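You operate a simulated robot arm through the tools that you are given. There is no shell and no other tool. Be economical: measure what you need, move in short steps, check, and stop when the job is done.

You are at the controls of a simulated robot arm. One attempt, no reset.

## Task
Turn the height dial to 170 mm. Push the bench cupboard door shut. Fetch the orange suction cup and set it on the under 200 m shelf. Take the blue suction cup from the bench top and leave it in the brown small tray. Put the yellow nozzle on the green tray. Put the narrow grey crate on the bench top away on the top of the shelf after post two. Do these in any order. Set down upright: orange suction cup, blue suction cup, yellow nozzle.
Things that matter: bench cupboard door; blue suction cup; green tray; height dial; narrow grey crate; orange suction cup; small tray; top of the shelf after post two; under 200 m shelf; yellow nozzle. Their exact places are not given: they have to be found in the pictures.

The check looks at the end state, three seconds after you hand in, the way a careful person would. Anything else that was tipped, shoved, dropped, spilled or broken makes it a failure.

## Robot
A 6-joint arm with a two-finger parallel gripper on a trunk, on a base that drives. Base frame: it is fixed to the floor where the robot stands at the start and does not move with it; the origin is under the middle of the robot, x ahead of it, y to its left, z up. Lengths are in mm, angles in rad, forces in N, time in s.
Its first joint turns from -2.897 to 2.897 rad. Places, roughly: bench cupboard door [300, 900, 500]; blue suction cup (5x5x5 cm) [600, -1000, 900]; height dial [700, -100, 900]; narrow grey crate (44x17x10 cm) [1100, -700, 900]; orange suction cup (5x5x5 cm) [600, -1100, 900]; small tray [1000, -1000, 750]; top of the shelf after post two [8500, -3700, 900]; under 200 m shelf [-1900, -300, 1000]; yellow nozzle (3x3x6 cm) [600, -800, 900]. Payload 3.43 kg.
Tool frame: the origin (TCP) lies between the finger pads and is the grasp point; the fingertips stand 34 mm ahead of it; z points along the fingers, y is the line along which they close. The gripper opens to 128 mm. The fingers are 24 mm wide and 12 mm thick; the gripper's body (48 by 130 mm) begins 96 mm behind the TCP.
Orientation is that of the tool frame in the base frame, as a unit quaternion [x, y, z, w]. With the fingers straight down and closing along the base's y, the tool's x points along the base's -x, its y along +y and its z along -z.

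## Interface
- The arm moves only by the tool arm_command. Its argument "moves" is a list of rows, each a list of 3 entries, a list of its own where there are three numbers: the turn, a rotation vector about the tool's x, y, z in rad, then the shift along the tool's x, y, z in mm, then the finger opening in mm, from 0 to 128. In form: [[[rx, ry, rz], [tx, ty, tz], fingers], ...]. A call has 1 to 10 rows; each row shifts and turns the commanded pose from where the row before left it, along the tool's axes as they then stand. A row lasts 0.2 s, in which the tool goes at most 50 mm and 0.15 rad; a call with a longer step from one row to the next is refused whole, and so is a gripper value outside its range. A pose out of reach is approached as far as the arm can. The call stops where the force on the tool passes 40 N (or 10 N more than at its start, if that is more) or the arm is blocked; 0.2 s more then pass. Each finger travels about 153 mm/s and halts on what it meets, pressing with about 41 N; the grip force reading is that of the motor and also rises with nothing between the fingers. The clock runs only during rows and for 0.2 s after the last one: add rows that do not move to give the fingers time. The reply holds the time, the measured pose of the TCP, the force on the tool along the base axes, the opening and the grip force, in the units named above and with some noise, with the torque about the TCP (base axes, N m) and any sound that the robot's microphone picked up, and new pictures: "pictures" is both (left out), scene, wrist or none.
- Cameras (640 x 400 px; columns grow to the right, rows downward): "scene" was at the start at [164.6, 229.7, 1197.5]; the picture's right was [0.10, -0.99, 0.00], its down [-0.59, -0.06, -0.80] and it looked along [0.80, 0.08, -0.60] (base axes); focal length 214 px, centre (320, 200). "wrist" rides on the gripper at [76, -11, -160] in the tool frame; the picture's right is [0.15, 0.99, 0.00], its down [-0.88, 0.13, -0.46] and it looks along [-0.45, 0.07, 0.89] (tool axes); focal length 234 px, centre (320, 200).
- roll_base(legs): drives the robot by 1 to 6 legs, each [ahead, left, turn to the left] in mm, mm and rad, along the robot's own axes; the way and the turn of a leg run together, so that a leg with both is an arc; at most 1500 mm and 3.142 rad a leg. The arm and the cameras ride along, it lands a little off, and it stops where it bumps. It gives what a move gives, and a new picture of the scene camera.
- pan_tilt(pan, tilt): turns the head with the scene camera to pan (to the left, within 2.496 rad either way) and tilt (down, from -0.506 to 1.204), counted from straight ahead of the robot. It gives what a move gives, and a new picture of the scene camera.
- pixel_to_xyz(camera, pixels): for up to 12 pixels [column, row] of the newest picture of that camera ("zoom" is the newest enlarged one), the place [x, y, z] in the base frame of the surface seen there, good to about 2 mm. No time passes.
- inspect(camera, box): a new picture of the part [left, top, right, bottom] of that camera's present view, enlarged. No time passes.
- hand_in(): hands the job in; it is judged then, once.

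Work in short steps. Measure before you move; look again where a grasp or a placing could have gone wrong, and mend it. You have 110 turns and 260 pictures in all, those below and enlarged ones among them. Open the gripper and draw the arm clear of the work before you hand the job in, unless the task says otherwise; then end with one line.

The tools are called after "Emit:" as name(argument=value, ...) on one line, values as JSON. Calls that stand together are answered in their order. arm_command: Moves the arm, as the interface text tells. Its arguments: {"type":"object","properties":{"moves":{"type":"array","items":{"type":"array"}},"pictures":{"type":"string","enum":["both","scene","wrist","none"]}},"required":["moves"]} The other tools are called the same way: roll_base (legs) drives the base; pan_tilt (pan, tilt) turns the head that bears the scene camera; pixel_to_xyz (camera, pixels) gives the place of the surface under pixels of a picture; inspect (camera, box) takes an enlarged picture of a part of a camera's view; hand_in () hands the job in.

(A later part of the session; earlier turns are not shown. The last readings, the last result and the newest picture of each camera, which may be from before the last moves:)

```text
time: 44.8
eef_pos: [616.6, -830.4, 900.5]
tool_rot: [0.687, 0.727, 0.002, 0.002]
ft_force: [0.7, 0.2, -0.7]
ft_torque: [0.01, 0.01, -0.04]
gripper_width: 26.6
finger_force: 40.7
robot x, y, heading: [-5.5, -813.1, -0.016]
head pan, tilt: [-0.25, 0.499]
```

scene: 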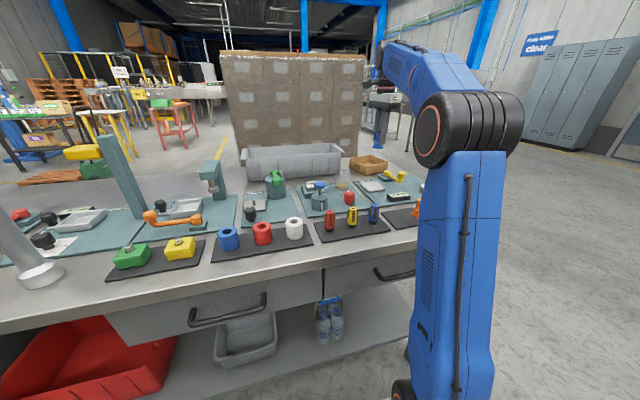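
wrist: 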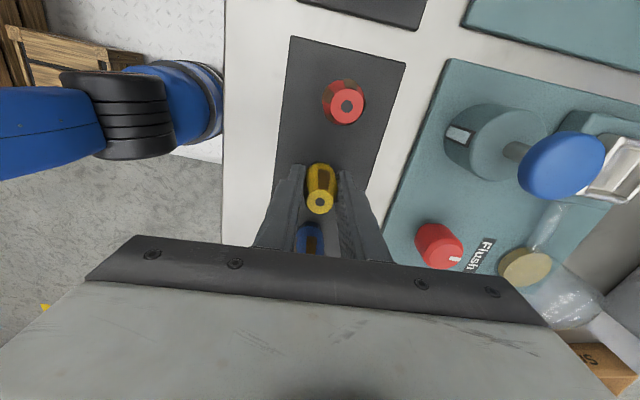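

Gripped (26.6 mm). Lift high and drive back left to the starting place.

Emit:
arm_command(moves=[[[0, 0, 0], [0, 0, -40], 10], [[0, 0, 0], [0, 0, -45], 10], [[0, 0, 0], [0, 0, -45], 10], [[0, 0, 0], [0, 0, -45], 10], [[0, 0, 0], [0, -20, -30], 10], [[0, 0, 0], [0, -20, -20], 10]], pictures="none")

Emit:
roll_base(legs=[[0, 800, 0.013]])

Emit:
pan_tilt(pan=0.1, tilt=0.7)

```text
time: 46.2
eef_pos: [577.1, -833.0, 1126.2]
tool_rot: [0.686, 0.727, 0.001, 0.003]
ft_force: [0.5, -0.3, -0.9]
ft_torque: [-0.02, 0.04, -0.04]
gripper_width: 26.6
finger_force: 41.3
robot x, y, heading: [-9.0, -813.4, -0.02]
head pan, tilt: [-0.25, 0.499]
```

```text
time: 50.5
eef_pos: [582.4, -19.5, 1127.0]
tool_rot: [0.681, 0.732, 0.001, 0.002]
ft_force: [0.4, -0.9, -0.1]
ft_torque: [0.01, -0.01, 0.01]
gripper_width: 26.6
finger_force: 40.9
robot x, y, heading: [2.1, -9.1, 0.004]
head pan, tilt: [-0.25, 0.499]
```

scene: 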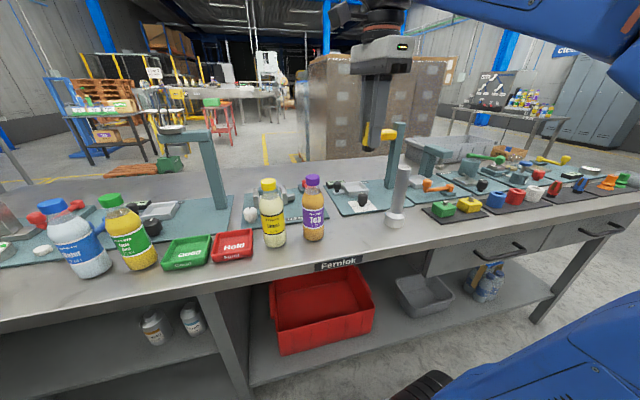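

```text
time: 51.4
eef_pos: [582.1, -20.4, 1126.9]
tool_rot: [0.682, 0.731, 0.003, 0.002]
ft_force: [-0.5, 0.4, -0.5]
ft_torque: [0.01, 0.02, 0.0]
gripper_width: 26.6
finger_force: 40.9
robot x, y, heading: [-2.9, -2.9, 0.003]
head pan, tilt: [0.099, 0.7]
```

scene: 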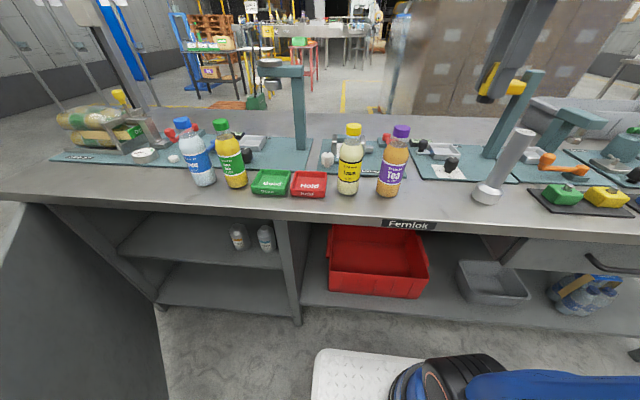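

Measure the green tray at scene (271,182) and the flanking bottles.

Emit:
pixel_to_xyz(camera="scene", pixels=[[270, 182], [258, 174], [288, 173], [254, 191], [286, 193], [308, 183], [221, 125], [232, 180], [353, 132], [182, 125], [272, 65], [300, 70]])

Emit:
inspect(camera="scene", box=[160, 100, 380, 220])

```text
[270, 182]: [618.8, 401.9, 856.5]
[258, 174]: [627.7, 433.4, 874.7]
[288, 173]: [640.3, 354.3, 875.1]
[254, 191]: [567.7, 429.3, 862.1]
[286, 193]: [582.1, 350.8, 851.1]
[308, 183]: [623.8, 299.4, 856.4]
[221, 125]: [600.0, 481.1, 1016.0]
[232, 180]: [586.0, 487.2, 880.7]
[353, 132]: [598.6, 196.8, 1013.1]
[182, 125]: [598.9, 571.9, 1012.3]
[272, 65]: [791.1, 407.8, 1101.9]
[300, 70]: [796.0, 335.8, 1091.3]
```

```text
2.91 times, centred on (270, 160) of scene
```

zoom: 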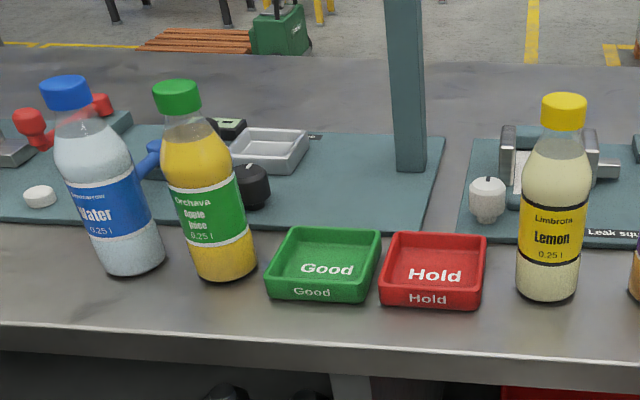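

Green tray floor centre ≈ (612,395,856); the green bottle stands at (600,481) with top 1016. To keep the camera and hand off it I turn the tool about 3 rad first.

Emit:
arm_command(moves=[[[0, 0, 0.15], [0, 0, 0], 10], [[0, 0, 0.15], [0, 0, 0], 10], [[0, 0, 0.15], [0, 0, 0], 10], [[0, 0, 0.15], [0, 0, 0], 10], [[0, 0, 0.15], [0, 0, 0], 10], [[0, 0, 0.15], [0, 0, 0], 10], [[0, 0, 0.15], [0, 0, 0], 10], [[0, 0, 0.15], [0, 0, 0], 10], [[0, 0, 0.15], [0, 0, 0], 10], [[0, 0, 0.15], [0, 0, 0], 10]], pictures="none")

Emit:
arm_command(moves=[[[0, 0, 0.15], [0, 0, 0], 10], [[0, 0, 0.15], [0, 0, 0], 10], [[0, 0, 0.15], [0, 0, 0], 10], [[0, 0, 0.15], [0, 0, 0], 10], [[0, 0, 0.15], [0, 0, 0], 10], [[0, 0, 0.15], [0, 0, 0], 10], [[0, 0, 0.15], [0, 0, 0], 10], [[0, 0, 0.15], [0, 0, 0], 10], [[0, 0, 0.15], [0, 0, 0], 10], [[0, 0, 0.14], [0, 0, 0], 10]], pictures="wrist")

```text
time: 53.5
eef_pos: [585.9, -70.2, 1125.4]
tool_rot: [0.997, 0.075, 0.003, -0.001]
ft_force: [-0.6, 0.8, -0.6]
ft_torque: [0.01, 0.0, -0.02]
gripper_width: 26.5
finger_force: 40.5
out of reach, approached as far as the arm can: row 9, 10
robot x, y, heading: [2.2, -8.3, 0.001]
head pan, tilt: [0.099, 0.7]
```

```text
time: 55.8
eef_pos: [300.9, -371.5, 1117.9]
tool_rot: [0.783, -0.622, 0.003, -0.001]
ft_force: [0.6, 0.1, -0.8]
ft_torque: [0.02, -0.01, -0.01]
gripper_width: 26.5
finger_force: 40.9
out of reach, approached as far as the arm can: row 1, 2, 3, 4, 5, 6, 7, 8, 9, 10
robot x, y, heading: [1.0, -11.0, -0.002]
head pan, tilt: [0.099, 0.7]
```

wrist: 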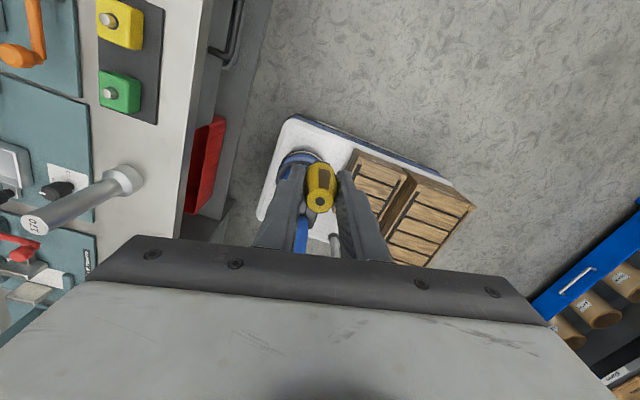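

The wrist ran into its joint limit and the arm wandered to (301,-371), free of everything. I unwind in the other direction (negative turn) to heading ~240°.

Emit:
arm_command(moves=[[[0, 0, -0.15], [0, 0, 0], 10], [[0, 0, -0.15], [0, 0, 0], 10], [[0, 0, -0.15], [0, 0, 0], 10], [[0, 0, -0.15], [0, 0, 0], 10], [[0, 0, -0.15], [0, 0, 0], 10], [[0, 0, -0.15], [0, 0, 0], 10], [[0, 0, -0.15], [0, 0, 0], 10], [[0, 0, -0.15], [0, 0, 0], 10], [[0, 0, -0.15], [0, 0, 0], 10], [[0, 0, -0.15], [0, 0, 0], 10]], pictures="none")

Emit:
arm_command(moves=[[[0, 0, -0.15], [0, 0, 0], 10], [[0, 0, -0.15], [0, 0, 0], 10], [[0, 0, -0.15], [0, 0, 0], 10], [[0, 0, -0.15], [0, 0, 0], 10], [[0, 0, -0.15], [0, 0, 0], 10], [[0, 0, -0.15], [0, 0, 0], 10], [[0, 0, -0.15], [0, 0, 0], 10], [[0, 0, -0.15], [0, 0, 0], 10], [[0, 0, -0.15], [0, 0, 0], 10], [[0, 0, -0.15], [0, 0, 0], 10]], pictures="scene")

```text
time: 58.0
eef_pos: [300.9, -372.0, 1118.6]
tool_rot: [0.997, 0.077, 0.003, 0.001]
ft_force: [-1.1, 0.0, -1.2]
ft_torque: [-0.01, -0.01, 0.03]
gripper_width: 26.8
finger_force: 40.5
robot x, y, heading: [-2.2, -6.7, 0.001]
head pan, tilt: [0.099, 0.7]
```

```text
time: 60.1
eef_pos: [301.7, -371.2, 1118.4]
tool_rot: [0.676, 0.736, 0.002, 0.002]
ft_force: [0.0, 0.2, -1.3]
ft_torque: [0.02, 0.01, 0.01]
gripper_width: 26.5
finger_force: 41.4
robot x, y, heading: [-0.9, -6.2, 0.001]
head pan, tilt: [0.099, 0.7]
```

scene: 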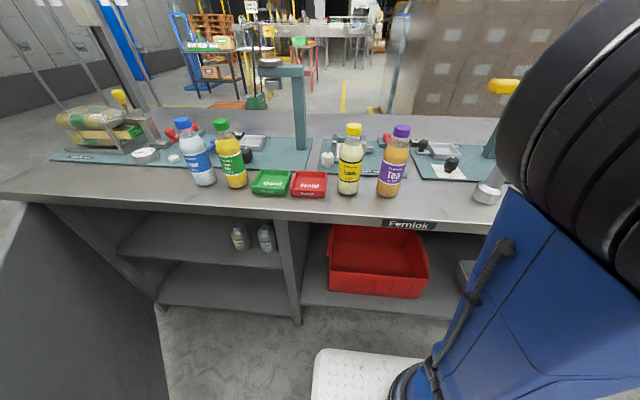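

Now heading ~95°. Translate to about (580,-100), out away from the arm's axis, then continue turning.

Emit:
arm_command(moves=[[[0, 0, 0], [30.8, 37.6, 0], 10], [[0, 0, 0], [30.8, 37.6, 0], 10], [[0, 0, 0], [30.8, 37.6, 0], 10], [[0, 0, 0], [30.8, 37.6, 0], 10], [[0, 0, 0], [30.8, 37.6, 0], 10], [[0, 0, 0], [30.8, 37.6, 0], 10], [[0, 0, 0], [30.8, 37.6, 0], 10], [[0, 0, 0], [30.8, 37.6, 0], 10], [[0, 0, -0.15], [0, 0, 0], 10], [[0, 0, -0.15], [0, 0, 0], 10]], pictures="none")

Emit:
arm_command(moves=[[[0, 0, -0.15], [0, 0, 0], 10], [[0, 0, -0.15], [0, 0, 0], 10], [[0, 0, -0.15], [0, 0, 0], 10], [[0, 0, -0.15], [0, 0, 0], 10], [[0, 0, -0.15], [0, 0, 0], 10], [[0, 0, -0.15], [0, 0, 0], 10], [[0, 0, -0.15], [0, 0, 0], 10], [[0, 0, -0.15], [0, 0, 0], 10], [[0, 0, -0.15], [0, 0, 0], 10], [[0, 0, -0.15], [0, 0, 0], 10]], pictures="none")

Emit:
arm_command(moves=[[[0, 0, -0.15], [0, 0, 0], 10], [[0, 0, -0.15], [0, 0, 0], 10], [[0, 0, -0.15], [0, 0, 0], 10], [[0, 0, -0.15], [0, 0, 0], 10], [[0, 0, -0.15], [0, 0, 0], 10]], pictures="both")

```text
time: 62.4
eef_pos: [580.5, -101.2, 1120.0]
tool_rot: [0.559, 0.829, 0.002, 0.003]
ft_force: [0.5, 0.4, -1.6]
ft_torque: [-0.01, 0.01, 0.02]
gripper_width: 26.3
finger_force: 40.9
robot x, y, heading: [0.5, -1.8, 0.003]
head pan, tilt: [0.099, 0.7]
```

```text
time: 64.5
eef_pos: [580.2, -101.3, 1119.7]
tool_rot: [-0.155, 0.988, -0.001, 0.002]
ft_force: [0.0, 0.3, -0.7]
ft_torque: [0.0, -0.03, 0.0]
gripper_width: 26.6
finger_force: 41.3
robot x, y, heading: [3.8, -11.9, 0.002]
head pan, tilt: [0.099, 0.7]
```

```text
time: 65.8
eef_pos: [580.3, -101.5, 1119.5]
tool_rot: [-0.507, 0.862, -0.002, 0.002]
ft_force: [-0.1, -0.7, -0.4]
ft_torque: [0.02, -0.03, 0.0]
gripper_width: 26.3
finger_force: 41.2
robot x, y, heading: [-0.7, -7.5, 0.004]
head pan, tilt: [0.099, 0.7]
```

scene: 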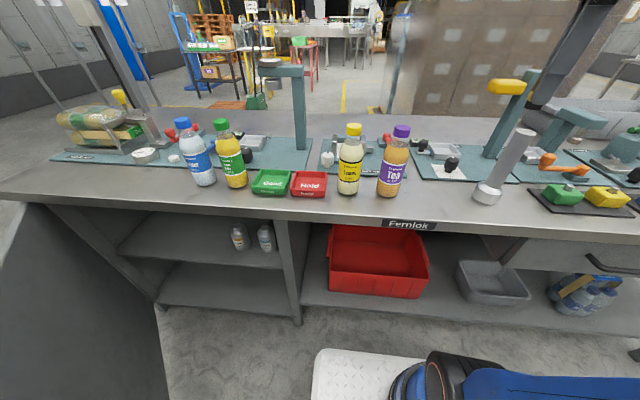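
wrist: 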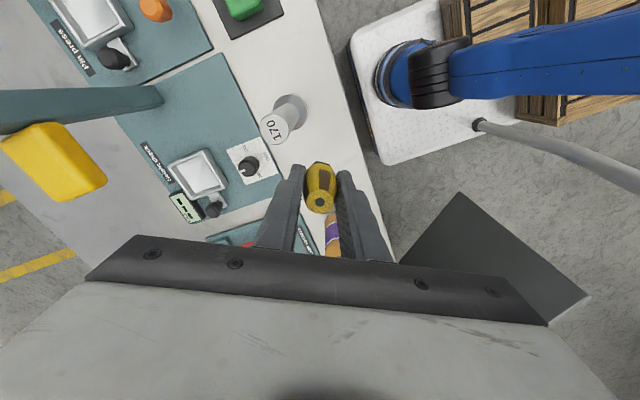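

Heading is 241° with the nozzle held. Move to above the green tray (612,395).

Emit:
arm_command(moves=[[[0, 0, 0], [-44.9, 21.3, 0], 10], [[0, 0, 0], [-44.9, 21.3, 0], 10], [[0, 0, 0], [-44.9, 21.3, 0], 10], [[0, 0, 0], [-44.9, 21.3, 0], 10], [[0, 0, 0], [-44.9, 21.3, 0], 10], [[0, 0, 0], [-44.9, 21.3, 0], 10], [[0, 0, 0], [-44.9, 21.3, 0], 10], [[0, 0, 0], [-44.9, 21.3, 0], 10], [[0, 0, 0], [-44.9, 21.3, 0], 10], [[0, 0, 0], [-44.9, 21.3, 0], 10]], pictures="both")

```text
time: 68.0
eef_pos: [614.0, 393.8, 1116.7]
tool_rot: [-0.505, 0.863, -0.001, 0.003]
ft_force: [0.2, -1.2, 0.5]
ft_torque: [0.06, -0.07, -0.01]
gripper_width: 26.6
finger_force: 40.9
robot x, y, heading: [2.7, -9.7, -0.002]
head pan, tilt: [0.099, 0.7]
```

scene: 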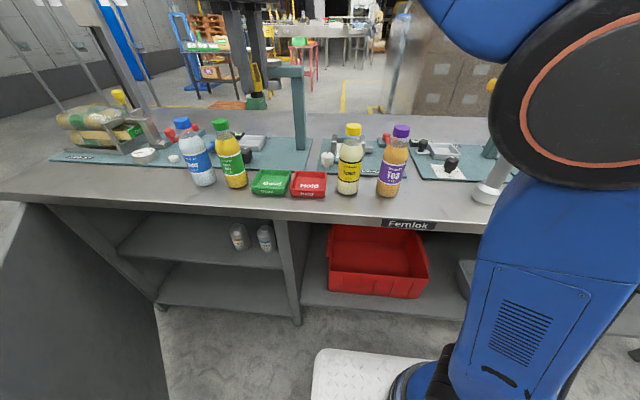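
wrist: 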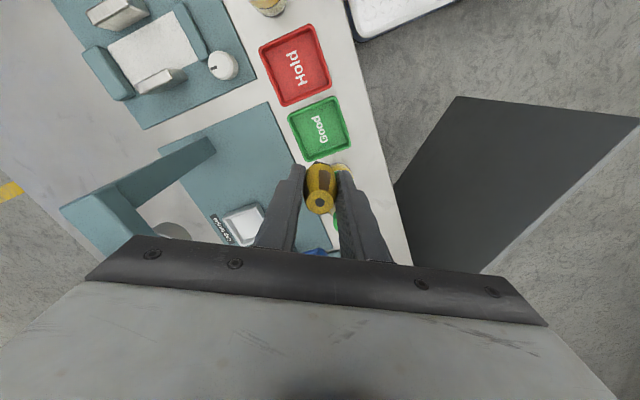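

Centred over the tray. I measure the tray's inner extents since the fingers must fit within.

Emit:
pixel_to_xyz(camera="wrist", pixels=[[320, 128], [288, 115], [333, 97], [352, 146], [306, 162], [295, 117], [331, 103], [346, 144], [306, 154]])

Emit:
inspect(camera="wrist", box=[270, 80, 370, 180])

```text
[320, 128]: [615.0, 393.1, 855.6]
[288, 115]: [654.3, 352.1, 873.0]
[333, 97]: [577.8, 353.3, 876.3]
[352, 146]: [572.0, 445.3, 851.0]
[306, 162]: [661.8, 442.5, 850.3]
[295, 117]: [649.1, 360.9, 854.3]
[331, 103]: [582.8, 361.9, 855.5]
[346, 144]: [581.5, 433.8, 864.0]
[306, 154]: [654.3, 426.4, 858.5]
```

```text
4.00 times, centred on (320, 130) of wrist
```

zoom: 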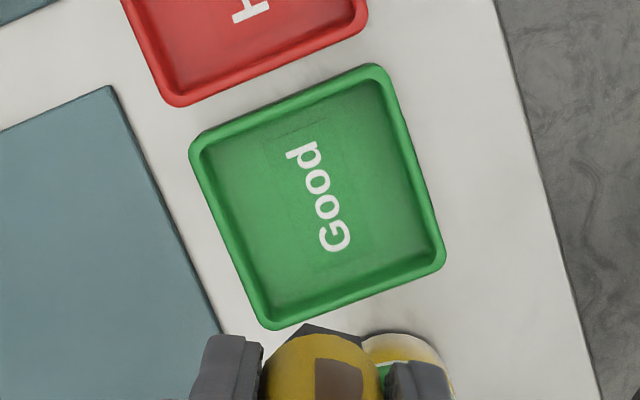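

Inner floor spans x 583–649, y 361–430; fingers opened only to 38 mm will fit. Descend to TCP z≈903.

Emit:
arm_command(moves=[[[0, 0, 0], [-2.7, -0.8, 45], 10], [[0, 0, 0], [0, 0, 45], 10], [[0, 0, 0], [0, 0, 45], 10], [[0, 0, 0], [0, 0, 40], 10], [[0, 0, 0], [0, 0, 20], 10], [[0, 0, 0], [0, 0, 19], 10], [[0, 0, 0], [0, 0, 0], 10]], pictures="both")

```text
time: 69.5
eef_pos: [619.2, 397.8, 904.7]
tool_rot: [-0.505, 0.863, -0.002, 0.002]
ft_force: [-0.5, 0.0, -0.3]
ft_torque: [-0.01, -0.01, -0.02]
gripper_width: 26.6
finger_force: 40.9
robot x, y, heading: [-0.9, -6.6, 0.001]
head pan, tilt: [0.099, 0.7]
```

scene: 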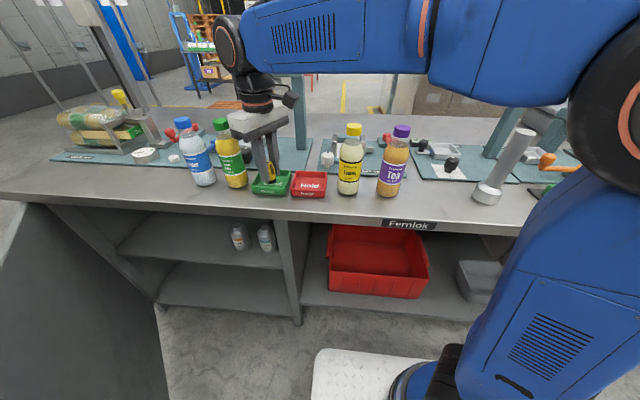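
wrist: 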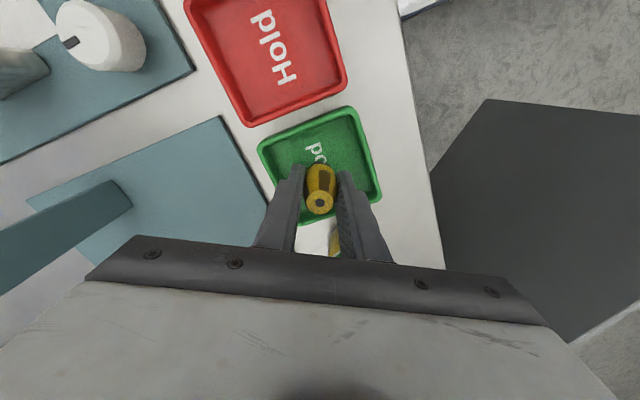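

Fingers are inside the tray. Zoom to check clearance of the left finger and nozzle before releasing.

Emit:
inspect(camera="wrist", box=[240, 100, 400, 240])

Emit:
inspect(camera="scene", box=[220, 130, 310, 210])

```text
2.86 times, centred on (320, 170) of wrist
```

zoom: 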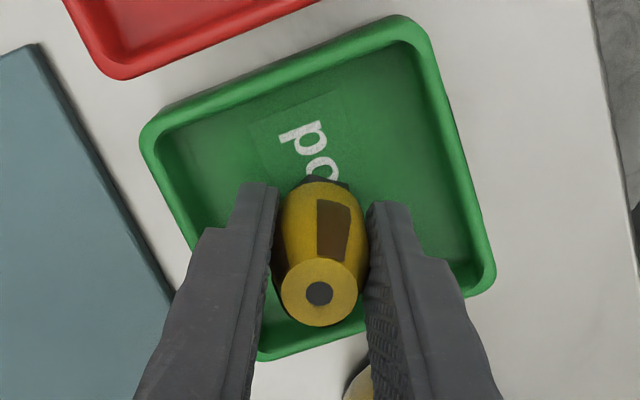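

```text
5.00 times, centred on (265, 170) of scene
```

zoom: 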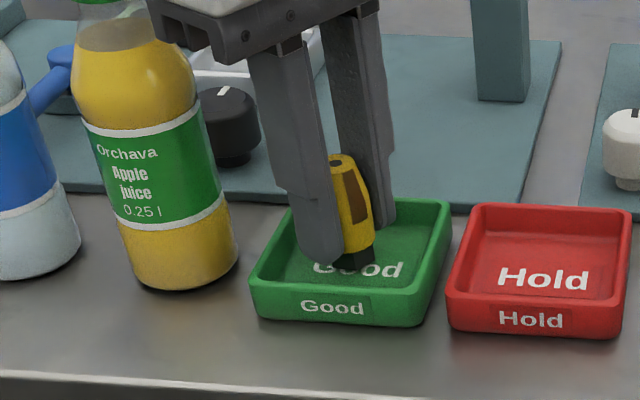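

There is room; shift 3 mm toward the roomier side, lower 2 mm, open to 40 and rise.

Emit:
arm_command(moves=[[[0, 0, 0], [0, 3, 2], 10], [[0, 0, 0], [0, 0, 0], 10], [[0, 0, 0], [0, 0, 0], 38], [[0, 0, 0], [0, 0, 0], 38], [[0, 0, 0], [0, 0, -15], 38], [[0, 0, 0], [0, 0, -40], 38], [[0, 0, 0], [0, 0, -45], 38], [[0, 0, 0], [0, 0, -45], 38], [[0, 0, 0], [0, 0, -45], 38]], pictures="both")

Emit:
inspect(camera="scene", box=[220, 130, 310, 210])

```text
time: 71.5
eef_pos: [614.2, 398.8, 1094.4]
tool_rot: [-0.505, 0.863, -0.002, 0.002]
ft_force: [0.0, 0.4, 0.2]
ft_torque: [-0.04, -0.02, 0.0]
gripper_width: 38.1
finger_force: 0.0
robot x, y, heading: [1.6, -6.4, 0.001]
head pan, tilt: [0.099, 0.7]
```

scene: 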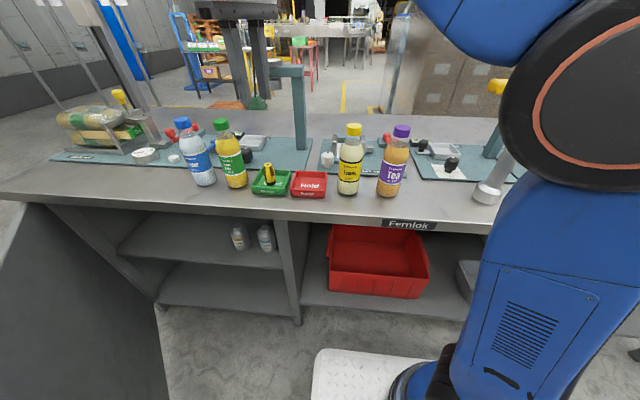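
wrist: 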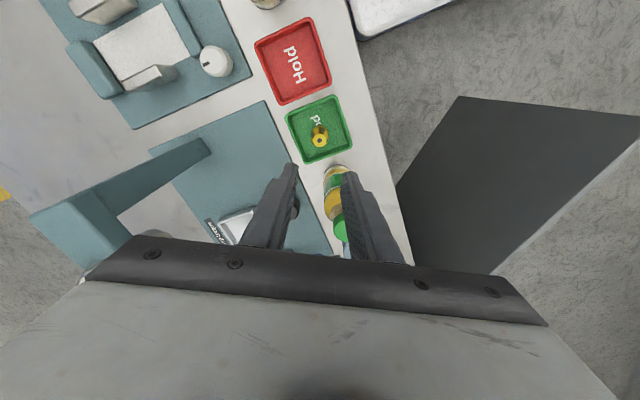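

```text
5.00 times, centred on (265, 170) of scene
```

zoom: 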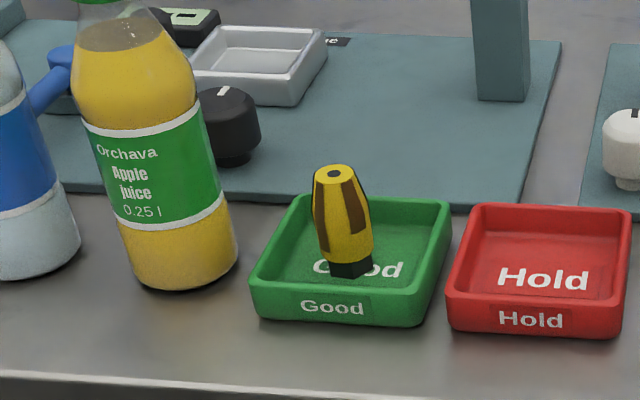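

Nozzle stands upright. Now look at the door: pan left and measure its edges.

Emit:
pan_tilt(pan=1.0, tilt=0.8)

Emit:
pixel_to_xyz(camera="scene", pixels=[[320, 200], [340, 100]])

```text
time: 72.8
eef_pos: [614.5, 397.8, 1094.2]
tool_rot: [-0.506, 0.863, -0.002, 0.002]
ft_force: [-0.3, -0.5, 0.7]
ft_torque: [-0.01, 0.0, 0.0]
gripper_width: 37.8
finger_force: 0.0
robot x, y, heading: [-3.5, -10.1, 0.003]
head pan, tilt: [1.0, 0.799]
```

scene: 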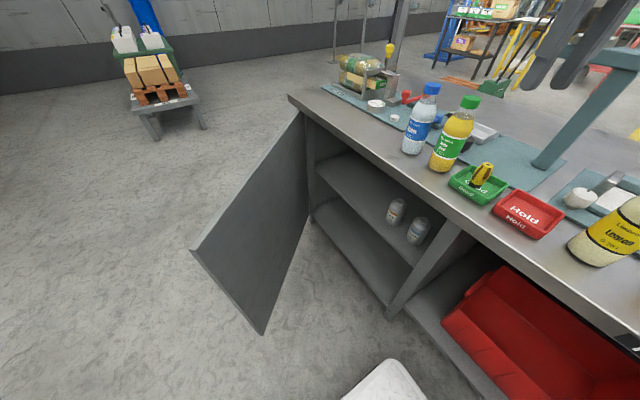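

```text
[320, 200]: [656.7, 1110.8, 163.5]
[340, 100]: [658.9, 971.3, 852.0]
```

Measure the door: free edge at (192,250)–(262,333), hinge edge at (300,112)–(308,205), plus the bench corner, divider and bench posts.

Emit:
pixel_to_xyz(camera="scene", pixels=[[194, 249], [263, 330], [298, 116], [306, 205], [289, 97], [250, 230], [440, 230], [391, 318], [197, 251], [400, 225], [312, 222], [380, 362]])

```text
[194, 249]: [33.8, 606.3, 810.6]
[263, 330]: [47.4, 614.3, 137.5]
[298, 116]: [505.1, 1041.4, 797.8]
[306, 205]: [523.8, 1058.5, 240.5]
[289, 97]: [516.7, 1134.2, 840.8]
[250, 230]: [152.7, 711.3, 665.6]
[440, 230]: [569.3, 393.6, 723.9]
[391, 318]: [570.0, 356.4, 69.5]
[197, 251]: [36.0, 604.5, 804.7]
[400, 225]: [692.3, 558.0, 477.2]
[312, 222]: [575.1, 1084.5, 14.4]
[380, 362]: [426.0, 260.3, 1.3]
```

Door: hinge ≈(540,1065), free edge (34,605), open ~47°; outer face looks left/front. Plan: draw back, put the robot in front-left, tool horizontal pointing +x, and push along y≈690. First retract the arm and square the tool.

Emit:
arm_command(moves=[[[0, 0, 0], [43.8, -12.3, 0], 20], [[0, 0, 0], [43.8, -12.3, 0], 20], [[0, 0, 0], [43.8, -12.3, 0], 20], [[0, 0, 0], [43.8, -12.3, 0], 20], [[0, 0, 0], [43.8, -12.3, 0], 20], [[0, 0, 0], [43.8, -12.3, 0], 20], [[0, 0, 0], [43.8, -12.3, 0], 20], [[0, 0, 0], [43.8, -12.3, 0], 20], [[0, 0, 0], [43.8, -12.3, 0], 20]], pictures="none")

Emit:
arm_command(moves=[[[0, 0, 0.133], [0, 0, 0], 0], [[0, 0, 0.133], [0, 0, 0], 0], [[0, 0, 0.133], [0, 0, 0], 0], [[0, 0, 0.133], [0, 0, 0], 0], [[0, 0, 0.133], [0, 0, 0], 0], [[0, 0, 0.133], [0, 0, 0], 0], [[0, 0, 0.133], [0, 0, 0], 0], [[0, 0, 0.133], [0, 0, 0], 0]], pictures="none")

Emit:
roll_base(legs=[[-540, 0, 0], [0, 740, 0]])

```text
time: 74.8
eef_pos: [520.0, -0.4, 1092.8]
tool_rot: [-0.506, 0.863, -0.001, 0.002]
ft_force: [1.2, -0.2, 0.3]
ft_torque: [0.01, 0.02, 0.01]
gripper_width: 19.9
finger_force: 0.0
robot x, y, heading: [5.6, -5.0, -0.0]
head pan, tilt: [1.0, 0.799]
```

```text
time: 76.5
eef_pos: [517.8, 0.6, 1092.2]
tool_rot: [0.003, 1.0, 0.0, 0.002]
ft_force: [0.3, -0.5, 0.2]
ft_torque: [0.04, -0.03, -0.01]
gripper_width: 0.0
finger_force: 33.3
robot x, y, heading: [-1.2, -8.0, -0.001]
head pan, tilt: [1.0, 0.799]
```

```text
time: 83.3
eef_pos: [-21.9, 733.6, 1092.1]
tool_rot: [0.005, 1.0, 0.0, 0.002]
ft_force: [-0.1, 0.3, -0.6]
ft_torque: [0.02, -0.01, 0.02]
gripper_width: 0.0
finger_force: 33.4
robot x, y, heading: [-540.7, 729.2, -0.004]
head pan, tilt: [1.0, 0.799]
```

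scene: 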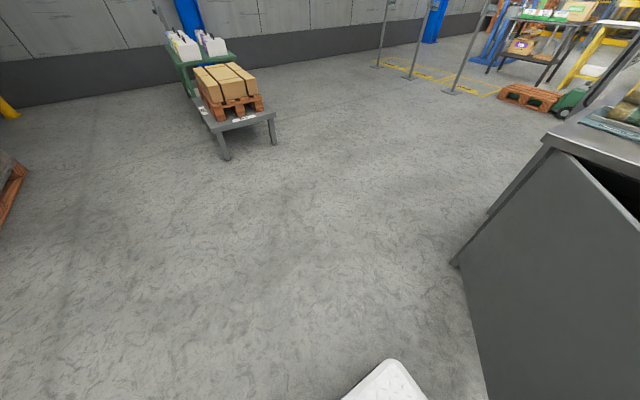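

Robot is at (-541,729); the door's outer face is ahead of the hand. Tilt the tool forward to horizontal.

Emit:
arm_command(moves=[[[0, -0.15, 0], [0, 0, 0], 0], [[0, -0.15, 0], [0, 0, 0], 0], [[0, -0.15, 0], [0, 0, 0], 0], [[0, -0.15, 0], [0, 0, 0], 0], [[0, -0.15, 0], [0, 0, 0], 0], [[0, -0.15, 0], [0, 0, 0], 0], [[0, -0.15, 0], [0, 0, 0], 0], [[0, -0.15, 0], [0, 0, 0], 0], [[0, -0.15, 0], [0, 0, 0], 0], [[0, -0.15, 0], [0, 0, 0], 0]], pictures="none")

Emit:
pan_tilt(pan=-0.1, tilt=0.7)

```text
time: 85.5
eef_pos: [-21.9, 733.6, 1093.0]
tool_rot: [0.002, 0.73, -0.002, 0.684]
ft_force: [0.3, 0.8, 0.8]
ft_torque: [0.02, 0.02, -0.02]
gripper_width: 0.0
finger_force: 33.4
robot x, y, heading: [-538.8, 730.5, -0.005]
head pan, tilt: [1.0, 0.799]
```

```text
time: 86.8
eef_pos: [-21.2, 735.1, 1092.7]
tool_rot: [0.003, 0.731, -0.003, 0.683]
ft_force: [-0.5, 0.3, 0.3]
ft_torque: [0.01, -0.02, 0.01]
gripper_width: 0.0
finger_force: 33.1
robot x, y, heading: [-536.9, 725.2, -0.006]
head pan, tilt: [-0.099, 0.7]
```

scene: 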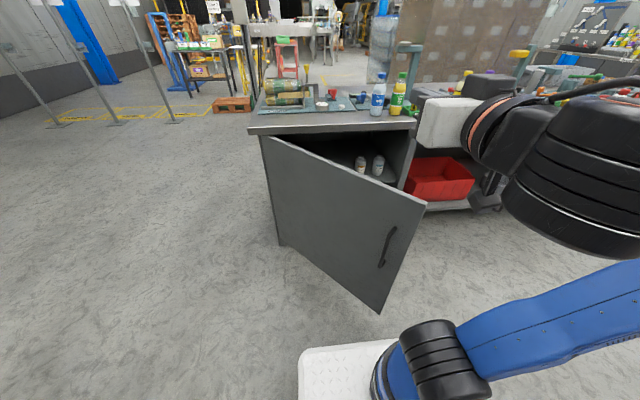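

The door's outer face with handle at (388,245) is in view. Measure handle and lower the tool to z≈600.

Emit:
pixel_to_xyz(camera="scene", pixels=[[388, 232], [382, 262], [360, 240], [330, 230], [410, 220]])

Emit:
arm_command(moves=[[[0, 0, 0], [45, -5, 0], 0], [[0, 0, 0], [45, -5, 0], 0], [[0, 0, 0], [45, -5, 0], 0], [[0, 0, 0], [45, -5, 0], 0], [[0, 0, 0], [45, -5, 0], 0], [[0, 0, 0], [45, -5, 0], 0], [[0, 0, 0], [45, -5, 0], 0], [[0, 0, 0], [45, -5, 0], 0], [[0, 0, 0], [45, -5, 0], 0], [[0, 0, 0], [45, -5, 0], 0]], pictures="scene")

```text
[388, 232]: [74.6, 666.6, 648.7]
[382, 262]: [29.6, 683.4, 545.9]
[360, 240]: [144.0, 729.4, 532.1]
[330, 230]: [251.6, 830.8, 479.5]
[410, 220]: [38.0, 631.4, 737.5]
```

```text
time: 89.0
eef_pos: [-66.1, 751.4, 966.0]
tool_rot: [0.003, 0.731, -0.003, 0.682]
ft_force: [0.7, -0.2, -0.1]
ft_torque: [-0.03, 0.01, 0.0]
gripper_width: 0.0
finger_force: 33.0
out of reach, approached as far as the arm can: row 3, 4, 5, 6, 7, 8, 9, 10
robot x, y, heading: [-541.7, 732.7, -0.005]
head pan, tilt: [-0.099, 0.7]
```

scene: 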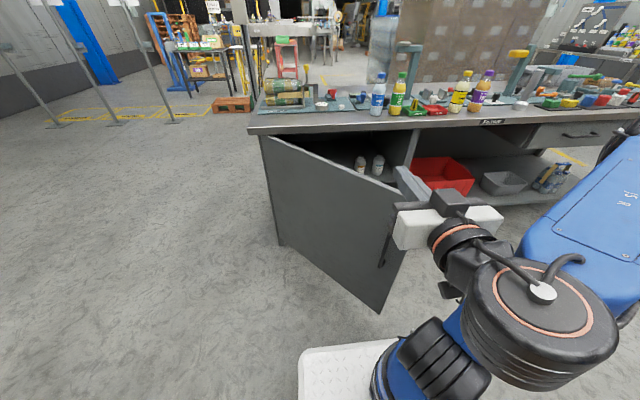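

The hand is too close to the trunk to lower. Back the base 250 mm and then lower while reaching out.

Emit:
roll_base(legs=[[-250, 0, 0]])

Emit:
arm_command(moves=[[[0, 0, 0], [25, -8, 40], 0], [[0, 0, 0], [30, -8, 35], 0], [[0, 0, 0], [35, -8, 32], 0], [[0, 0, 0], [35, -8, 32], 0], [[0, 0, 0], [35, -8, 32], 0], [[0, 0, 0], [40, -8, 25], 0], [[0, 0, 0], [40, -8, 25], 0], [[0, 0, 0], [40, -8, 20], 0]], pictures="scene")

```text
time: 90.8
eef_pos: [-318.1, 751.9, 965.8]
tool_rot: [0.004, 0.731, -0.004, 0.683]
ft_force: [-0.7, -0.2, 0.3]
ft_torque: [-0.02, 0.0, -0.01]
gripper_width: 0.1
finger_force: 33.1
robot x, y, heading: [-793.1, 730.5, -0.011]
head pan, tilt: [-0.099, 0.7]
```

scene: 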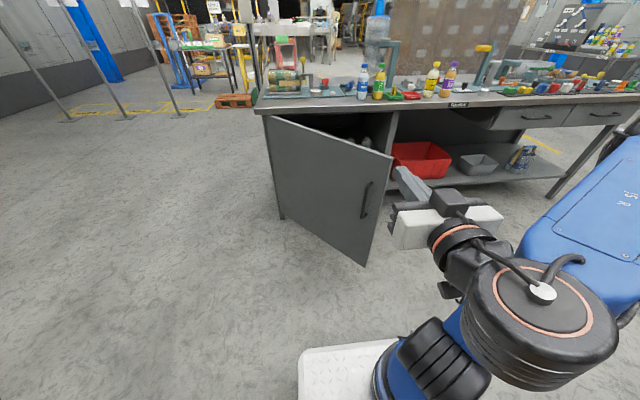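

```text
time: 92.7
eef_pos: [-35.3, 741.2, 891.6]
tool_rot: [0.004, 0.731, -0.003, 0.682]
ft_force: [0.9, -2.8, -0.5]
ft_torque: [0.01, 0.04, 0.28]
gripper_width: 0.3
finger_force: 33.3
out of reach, approached as far as the arm can: row 1, 2, 3, 4, 5, 6, 7, 8
robot x, y, heading: [-793.0, 732.1, -0.006]
head pan, tilt: [-0.099, 0.7]
```

scene: 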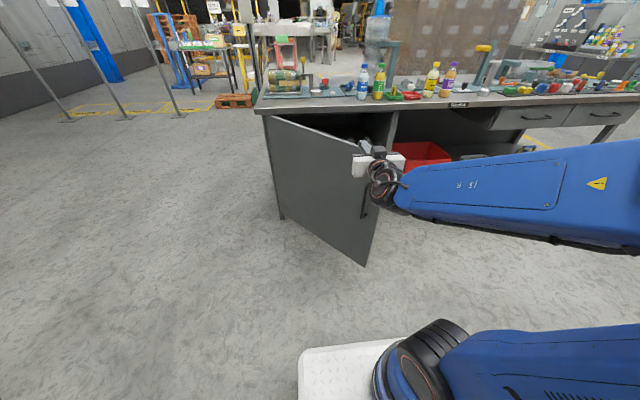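

Now more extended at (-35,741,892); try lowering from here.

Emit:
arm_command(moves=[[[0, 0, 0], [40, -10, 0], 0], [[0, 0, 0], [40, -10, 0], 0], [[0, 0, 0], [40, -10, 5], 0], [[0, 0, 0], [40, -10, 5], 0], [[0, 0, 0], [40, 0, 5], 0], [[0, 0, 0], [40, 0, 5], 0]], pictures="scene")

```text
time: 94.0
eef_pos: [83.8, 733.6, 739.8]
tool_rot: [0.008, 0.731, -0.007, 0.682]
ft_force: [-1.5, 0.4, -1.0]
ft_torque: [-0.01, 0.03, 0.02]
gripper_width: 0.0
finger_force: 33.2
out of reach, approached as far as the arm can: row 1, 2, 3, 4, 5, 6
robot x, y, heading: [-790.6, 734.7, -0.01]
head pan, tilt: [-0.099, 0.7]
```

scene: 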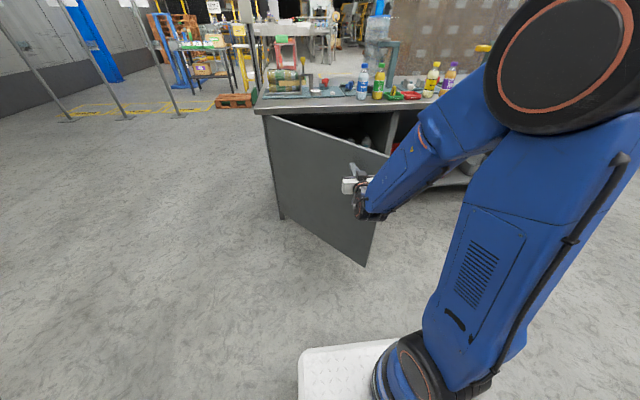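

Tip is at x≈118, z≈740, in front of the door (x≈185 there). Push forward gently.

Emit:
arm_command(moves=[[[0, 0, 0], [0, -4, 25], 0], [[0, 0, 0], [0, -4, 25], 0], [[0, 0, 0], [0, -4, 25], 0], [[0, 0, 0], [0, -4, 25], 0], [[0, 0, 0], [0, -4, 25], 0], [[0, 0, 0], [0, -4, 25], 0], [[0, 0, 0], [0, -4, 25], 0], [[0, 0, 0], [0, -4, 25], 0]], pictures="scene")

```text
time: 95.8
eef_pos: [270.4, 762.1, 731.8]
tool_rot: [0.008, 0.732, -0.009, 0.682]
ft_force: [0.9, -0.8, 0.2]
ft_torque: [0.03, 0.0, 0.02]
gripper_width: 0.0
finger_force: 33.2
out of reach, approached as far as the arm can: row 1, 2, 3, 4, 5, 6, 7, 8
robot x, y, heading: [-788.5, 730.8, -0.008]
head pan, tilt: [-0.099, 0.7]
```

scene: 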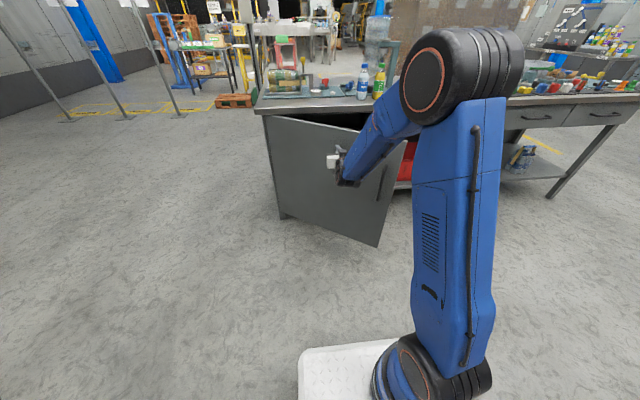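

The door is swinging. Continue pushing, steering y back toward 720.

Emit:
arm_command(moves=[[[0, 0, 0], [0, -12, 25], 0], [[0, 0, 0], [0, -12, 25], 0], [[0, 0, 0], [0, -12, 25], 0], [[0, 0, 0], [0, -8, 25], 0], [[0, 0, 0], [0, -4, 25], 0], [[0, 0, 0], [0, 0, 20], 0]], pictures="scene")

```text
time: 97.2
eef_pos: [410.8, 769.7, 731.8]
tool_rot: [0.008, 0.731, -0.009, 0.682]
ft_force: [0.6, -0.2, 0.0]
ft_torque: [0.0, 0.0, 0.01]
gripper_width: 0.0
finger_force: 33.3
out of reach, approached as far as the arm can: row 1, 2, 3, 4, 5, 6
robot x, y, heading: [-793.8, 733.1, -0.005]
head pan, tilt: [-0.099, 0.7]
```

scene: 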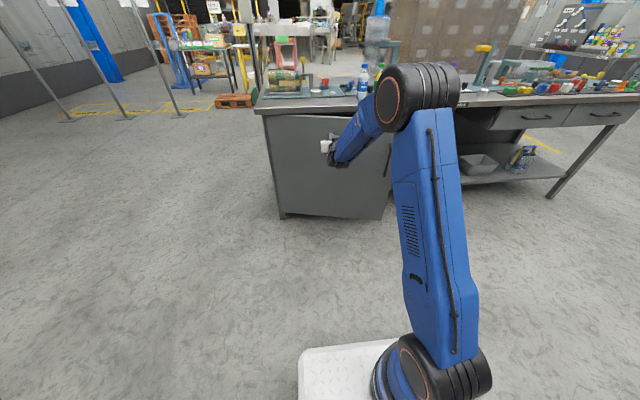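

Nearly shut (TCP x=411, tip 445). Keep pushing until it meets resistance.

Emit:
arm_command(moves=[[[0, 0, 0], [0, -6, 22], 0], [[0, 0, 0], [0, -6, 22], 0], [[0, 0, 0], [0, -6, 22], 0], [[0, 0, 0], [0, -6, 20], 0], [[0, 0, 0], [0, -6, 15], 0], [[0, 0, 0], [0, 0, 10], 0]], pictures="scene")

Emit:
inspect(camera="scene", box=[240, 80, 420, 240])

```text
time: 98.5
eef_pos: [512.4, 765.0, 729.8]
tool_rot: [0.009, 0.733, -0.01, 0.68]
ft_force: [-14.3, -0.4, 5.2]
ft_torque: [0.06, -0.29, 0.11]
gripper_width: 0.0
finger_force: 32.9
out of reach, approached as far as the arm can: row 1, 2, 3, 4, 5
robot x, y, heading: [-798.9, 731.2, -0.01]
head pan, tilt: [-0.099, 0.7]
stopped in row 6: the force on the tool passed its limit (the readings are from after the stop); the commanded pose is now the measured one
```

scene: 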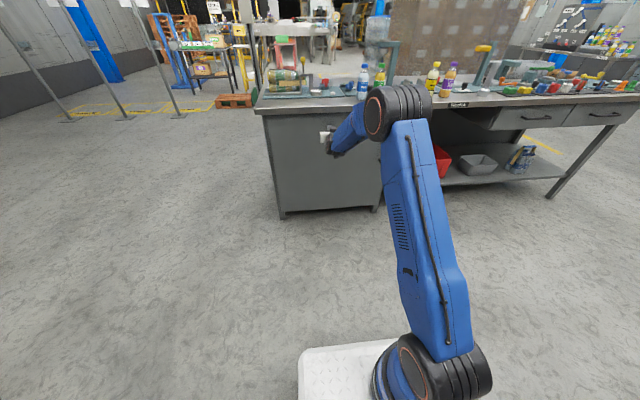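

```text
2.50 times, centred on (330, 160) of scene
```

zoom: 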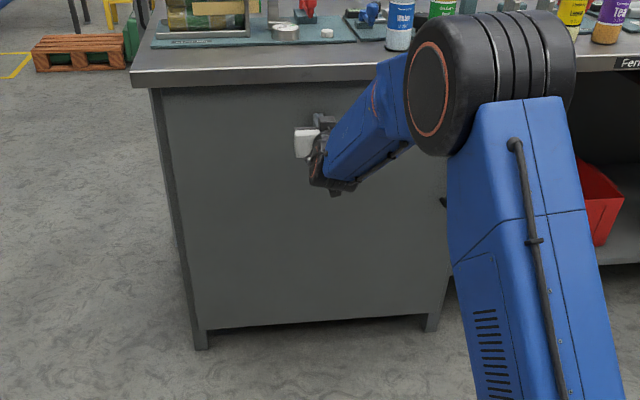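

The force stop at tip x≈546 indicates the door is shut. Retract straight back.

Emit:
arm_command(moves=[[[0, 0, 0], [0, 0, -20], 0], [[0, 0, 0], [0, 0, -40], 0], [[0, 0, 0], [0, 0, -45], 0], [[0, 0, 0], [0, 0, -45], 0], [[0, 0, 0], [0, 0, -45], 0], [[0, 0, 0], [0, 0, -45], 0], [[0, 0, 0], [0, 0, -45], 0], [[0, 0, 0], [0, 0, -45], 0]], pictures="scene")

Emit:
pixel_to_xyz(camera="scene", pixels=[[280, 140], [300, 180], [370, 190], [275, 200], [360, 200]])

```text
time: 100.3
eef_pos: [182.7, 772.0, 756.6]
tool_rot: [0.009, 0.733, -0.009, 0.68]
ft_force: [-0.2, -0.7, 0.7]
ft_torque: [0.01, -0.01, 0.0]
gripper_width: 0.0
finger_force: 33.0
robot x, y, heading: [-796.2, 734.0, -0.015]
head pan, tilt: [-0.099, 0.7]
```

scene: 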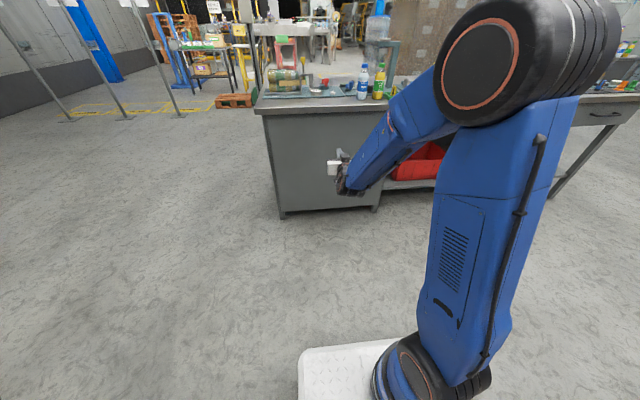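

```text
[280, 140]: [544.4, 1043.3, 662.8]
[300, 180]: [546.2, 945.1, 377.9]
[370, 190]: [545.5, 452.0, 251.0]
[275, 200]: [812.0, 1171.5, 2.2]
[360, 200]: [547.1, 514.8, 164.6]
```

Door is shut (face x≈545 at both ends). Raise the hand and turn the tool down again.

Emit:
arm_command(moves=[[[0, 0, 0], [-45, 0, 0], 0], [[0, 0, 0], [-45, 0, 0], 0], [[0, 0, 0], [-45, 0, 0], 0], [[0, 0, 0], [-45, 0, 0], 0], [[0, 0, 0], [-45, 0, 0], 0], [[0, 0, 0], [-45, 0, 0], 0], [[0, 0, 0], [-45, 0, 0], 0], [[0, 0.15, 0], [0, 0, 0], 0], [[0, 0.15, 0], [0, 0, 0], 0], [[0, 0.15, 0], [0, 0, 0], 0]], pictures="none")

Emit:
arm_command(moves=[[[0, 0.15, 0], [0, 0, 0], 50], [[0, 0.15, 0], [0, 0, 0], 50], [[0, 0.15, 0], [0, 0, 0], 50], [[0, 0.15, 0], [0, 0, 0], 50], [[0, 0.15, 0], [0, 0, 0], 50], [[0, 0.15, 0], [0, 0, 0], 50], [[0, 0.15, 0], [0, 0, 0], 50]], pictures="scene")

```text
time: 102.5
eef_pos: [210.5, 768.7, 1069.9]
tool_rot: [-0.001, 0.863, -0.026, 0.505]
ft_force: [-0.2, 4.8, -2.2]
ft_torque: [-0.14, -0.29, -0.42]
gripper_width: 0.0
finger_force: 33.1
robot x, y, heading: [-794.7, 733.0, -0.01]
head pan, tilt: [-0.099, 0.7]
```

```text
time: 104.1
eef_pos: [206.8, 772.8, 1070.3]
tool_rot: [0.012, 1.0, 0.0, -0.001]
ft_force: [-0.5, 0.8, 1.4]
ft_torque: [0.03, -0.09, -0.01]
gripper_width: 50.1
finger_force: 0.1
robot x, y, heading: [-793.9, 733.3, -0.005]
head pan, tilt: [-0.099, 0.7]
```

scene: 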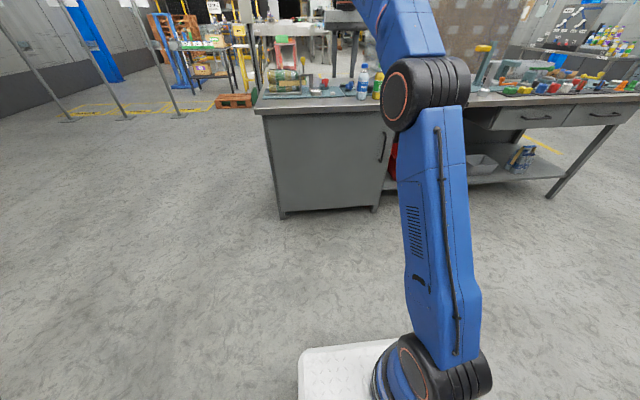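

Door closed in view. Retract the hand toward the trunk and drive back to the right end of the bench.

Emit:
arm_command(moves=[[[0, 0, 0], [47, 0, -3], 50], [[0, 0, 0], [47, 0, -3], 50], [[0, 0, 0], [47, 0, -3], 50], [[0, 0, 0], [47, 0, -3], 50], [[0, 0, 0], [47, 0, -3], 50], [[0, 0, 0], [47, 0, -3], 50], [[0, 0, 0], [47, 0, -3], 50], [[0, 0, 0], [47, 0, -3], 50], [[0, 0, 0], [45, 0, -3], 50]], pictures="none")

Emit:
roll_base(legs=[[0, -1500, 0.008], [0, -130, 0], [790, 0, 0]])

```text
time: 106.1
eef_pos: [-214.1, 784.7, 1096.0]
tool_rot: [0.012, 1.0, -0.001, -0.001]
ft_force: [1.2, -0.3, -1.4]
ft_torque: [-0.01, 0.09, 0.04]
gripper_width: 50.2
finger_force: 0.0
robot x, y, heading: [-795.4, 730.8, -0.012]
head pan, tilt: [-0.099, 0.7]
```

```text
time: 118.4
eef_pos: [586.0, -857.1, 1096.8]
tool_rot: [0.011, 1.0, -0.001, -0.002]
ft_force: [0.6, -0.1, 0.6]
ft_torque: [-0.01, 0.03, 0.0]
gripper_width: 49.8
finger_force: 0.1
robot x, y, heading: [5.6, -913.2, -0.002]
head pan, tilt: [-0.099, 0.7]
```

scene: 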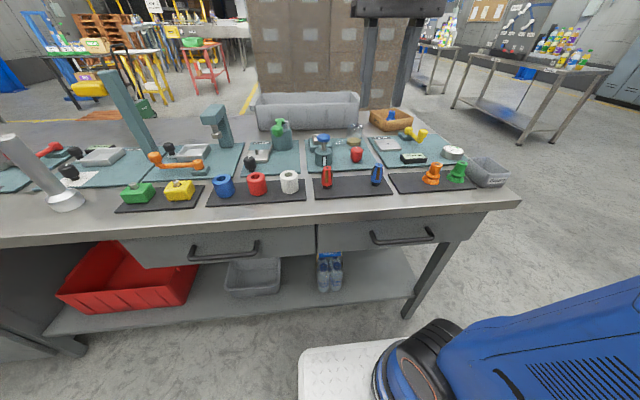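

Orange cup ≈(620,-1046). Move above it while turning 90°.

Emit:
arm_command(moves=[[[0, 0, 0], [-9, -47, 0], 70], [[0, 0, 0], [-9, -47, 0], 70], [[0, 0, 0], [-8, -47, 0], 70], [[0, 0, 0], [-8, -47, 0], 70]], pictures="none")

Emit:
arm_command(moves=[[[0, 0, 0.15], [0, 0, 9], 70], [[0, 0, 0.15], [0, 0, 9], 70], [[0, 0, 0.15], [0, 0, 9], 70], [[0, 0, 0.15], [0, 0, 9], 70], [[0, 0, 0.15], [0, 0, 9], 70], [[0, 0, 0.15], [0, 0, 9], 70], [[0, 0, 0.15], [0, 0, 9], 70], [[0, 0, 0.15], [0, 0, 9], 70], [[0, 0, 0.15], [0, 0, 0], 70], [[0, 0, 0.15], [0, 0, 0], 70]], pictures="wrist")

Emit:
inspect(camera="wrist", box=[240, 80, 400, 200])

```text
time: 119.4
eef_pos: [616.0, -1047.5, 1097.4]
tool_rot: [0.009, 1.0, -0.001, -0.001]
ft_force: [0.0, -0.4, -0.5]
ft_torque: [0.0, -0.07, 0.0]
gripper_width: 70.1
finger_force: 0.1
robot x, y, heading: [5.0, -912.8, -0.006]
head pan, tilt: [-0.099, 0.7]
```

```text
time: 121.6
eef_pos: [614.9, -1048.2, 1024.1]
tool_rot: [0.689, 0.725, -0.001, 0.0]
ft_force: [-0.1, 0.3, -0.8]
ft_torque: [-0.01, 0.0, -0.01]
gripper_width: 70.0
finger_force: 0.2
robot x, y, heading: [6.1, -915.1, -0.004]
head pan, tilt: [-0.099, 0.7]
```

wrist: 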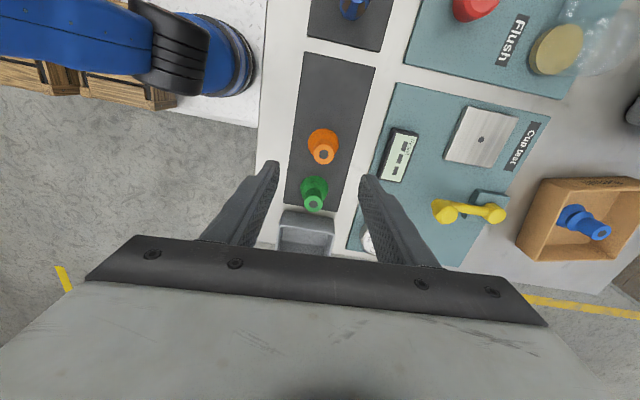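

```text
3.33 times, centred on (320, 140) of wrist
```

zoom: 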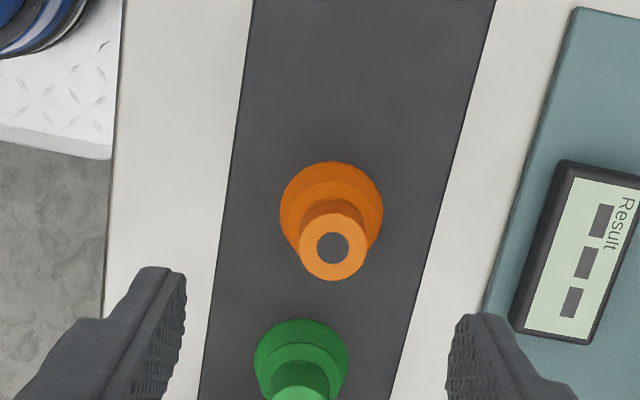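

Ring centre at zoom (333,247) = pixel (324,154). Measure the rim.

Emit:
pixel_to_xyz(camera="wrist", pixels=[[324, 147], [324, 161], [316.5, 154], [331.5, 154], [350, 150]])

```text
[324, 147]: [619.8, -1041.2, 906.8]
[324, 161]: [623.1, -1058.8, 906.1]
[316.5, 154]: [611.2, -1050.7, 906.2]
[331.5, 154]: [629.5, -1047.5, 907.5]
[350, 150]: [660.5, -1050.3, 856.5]
```

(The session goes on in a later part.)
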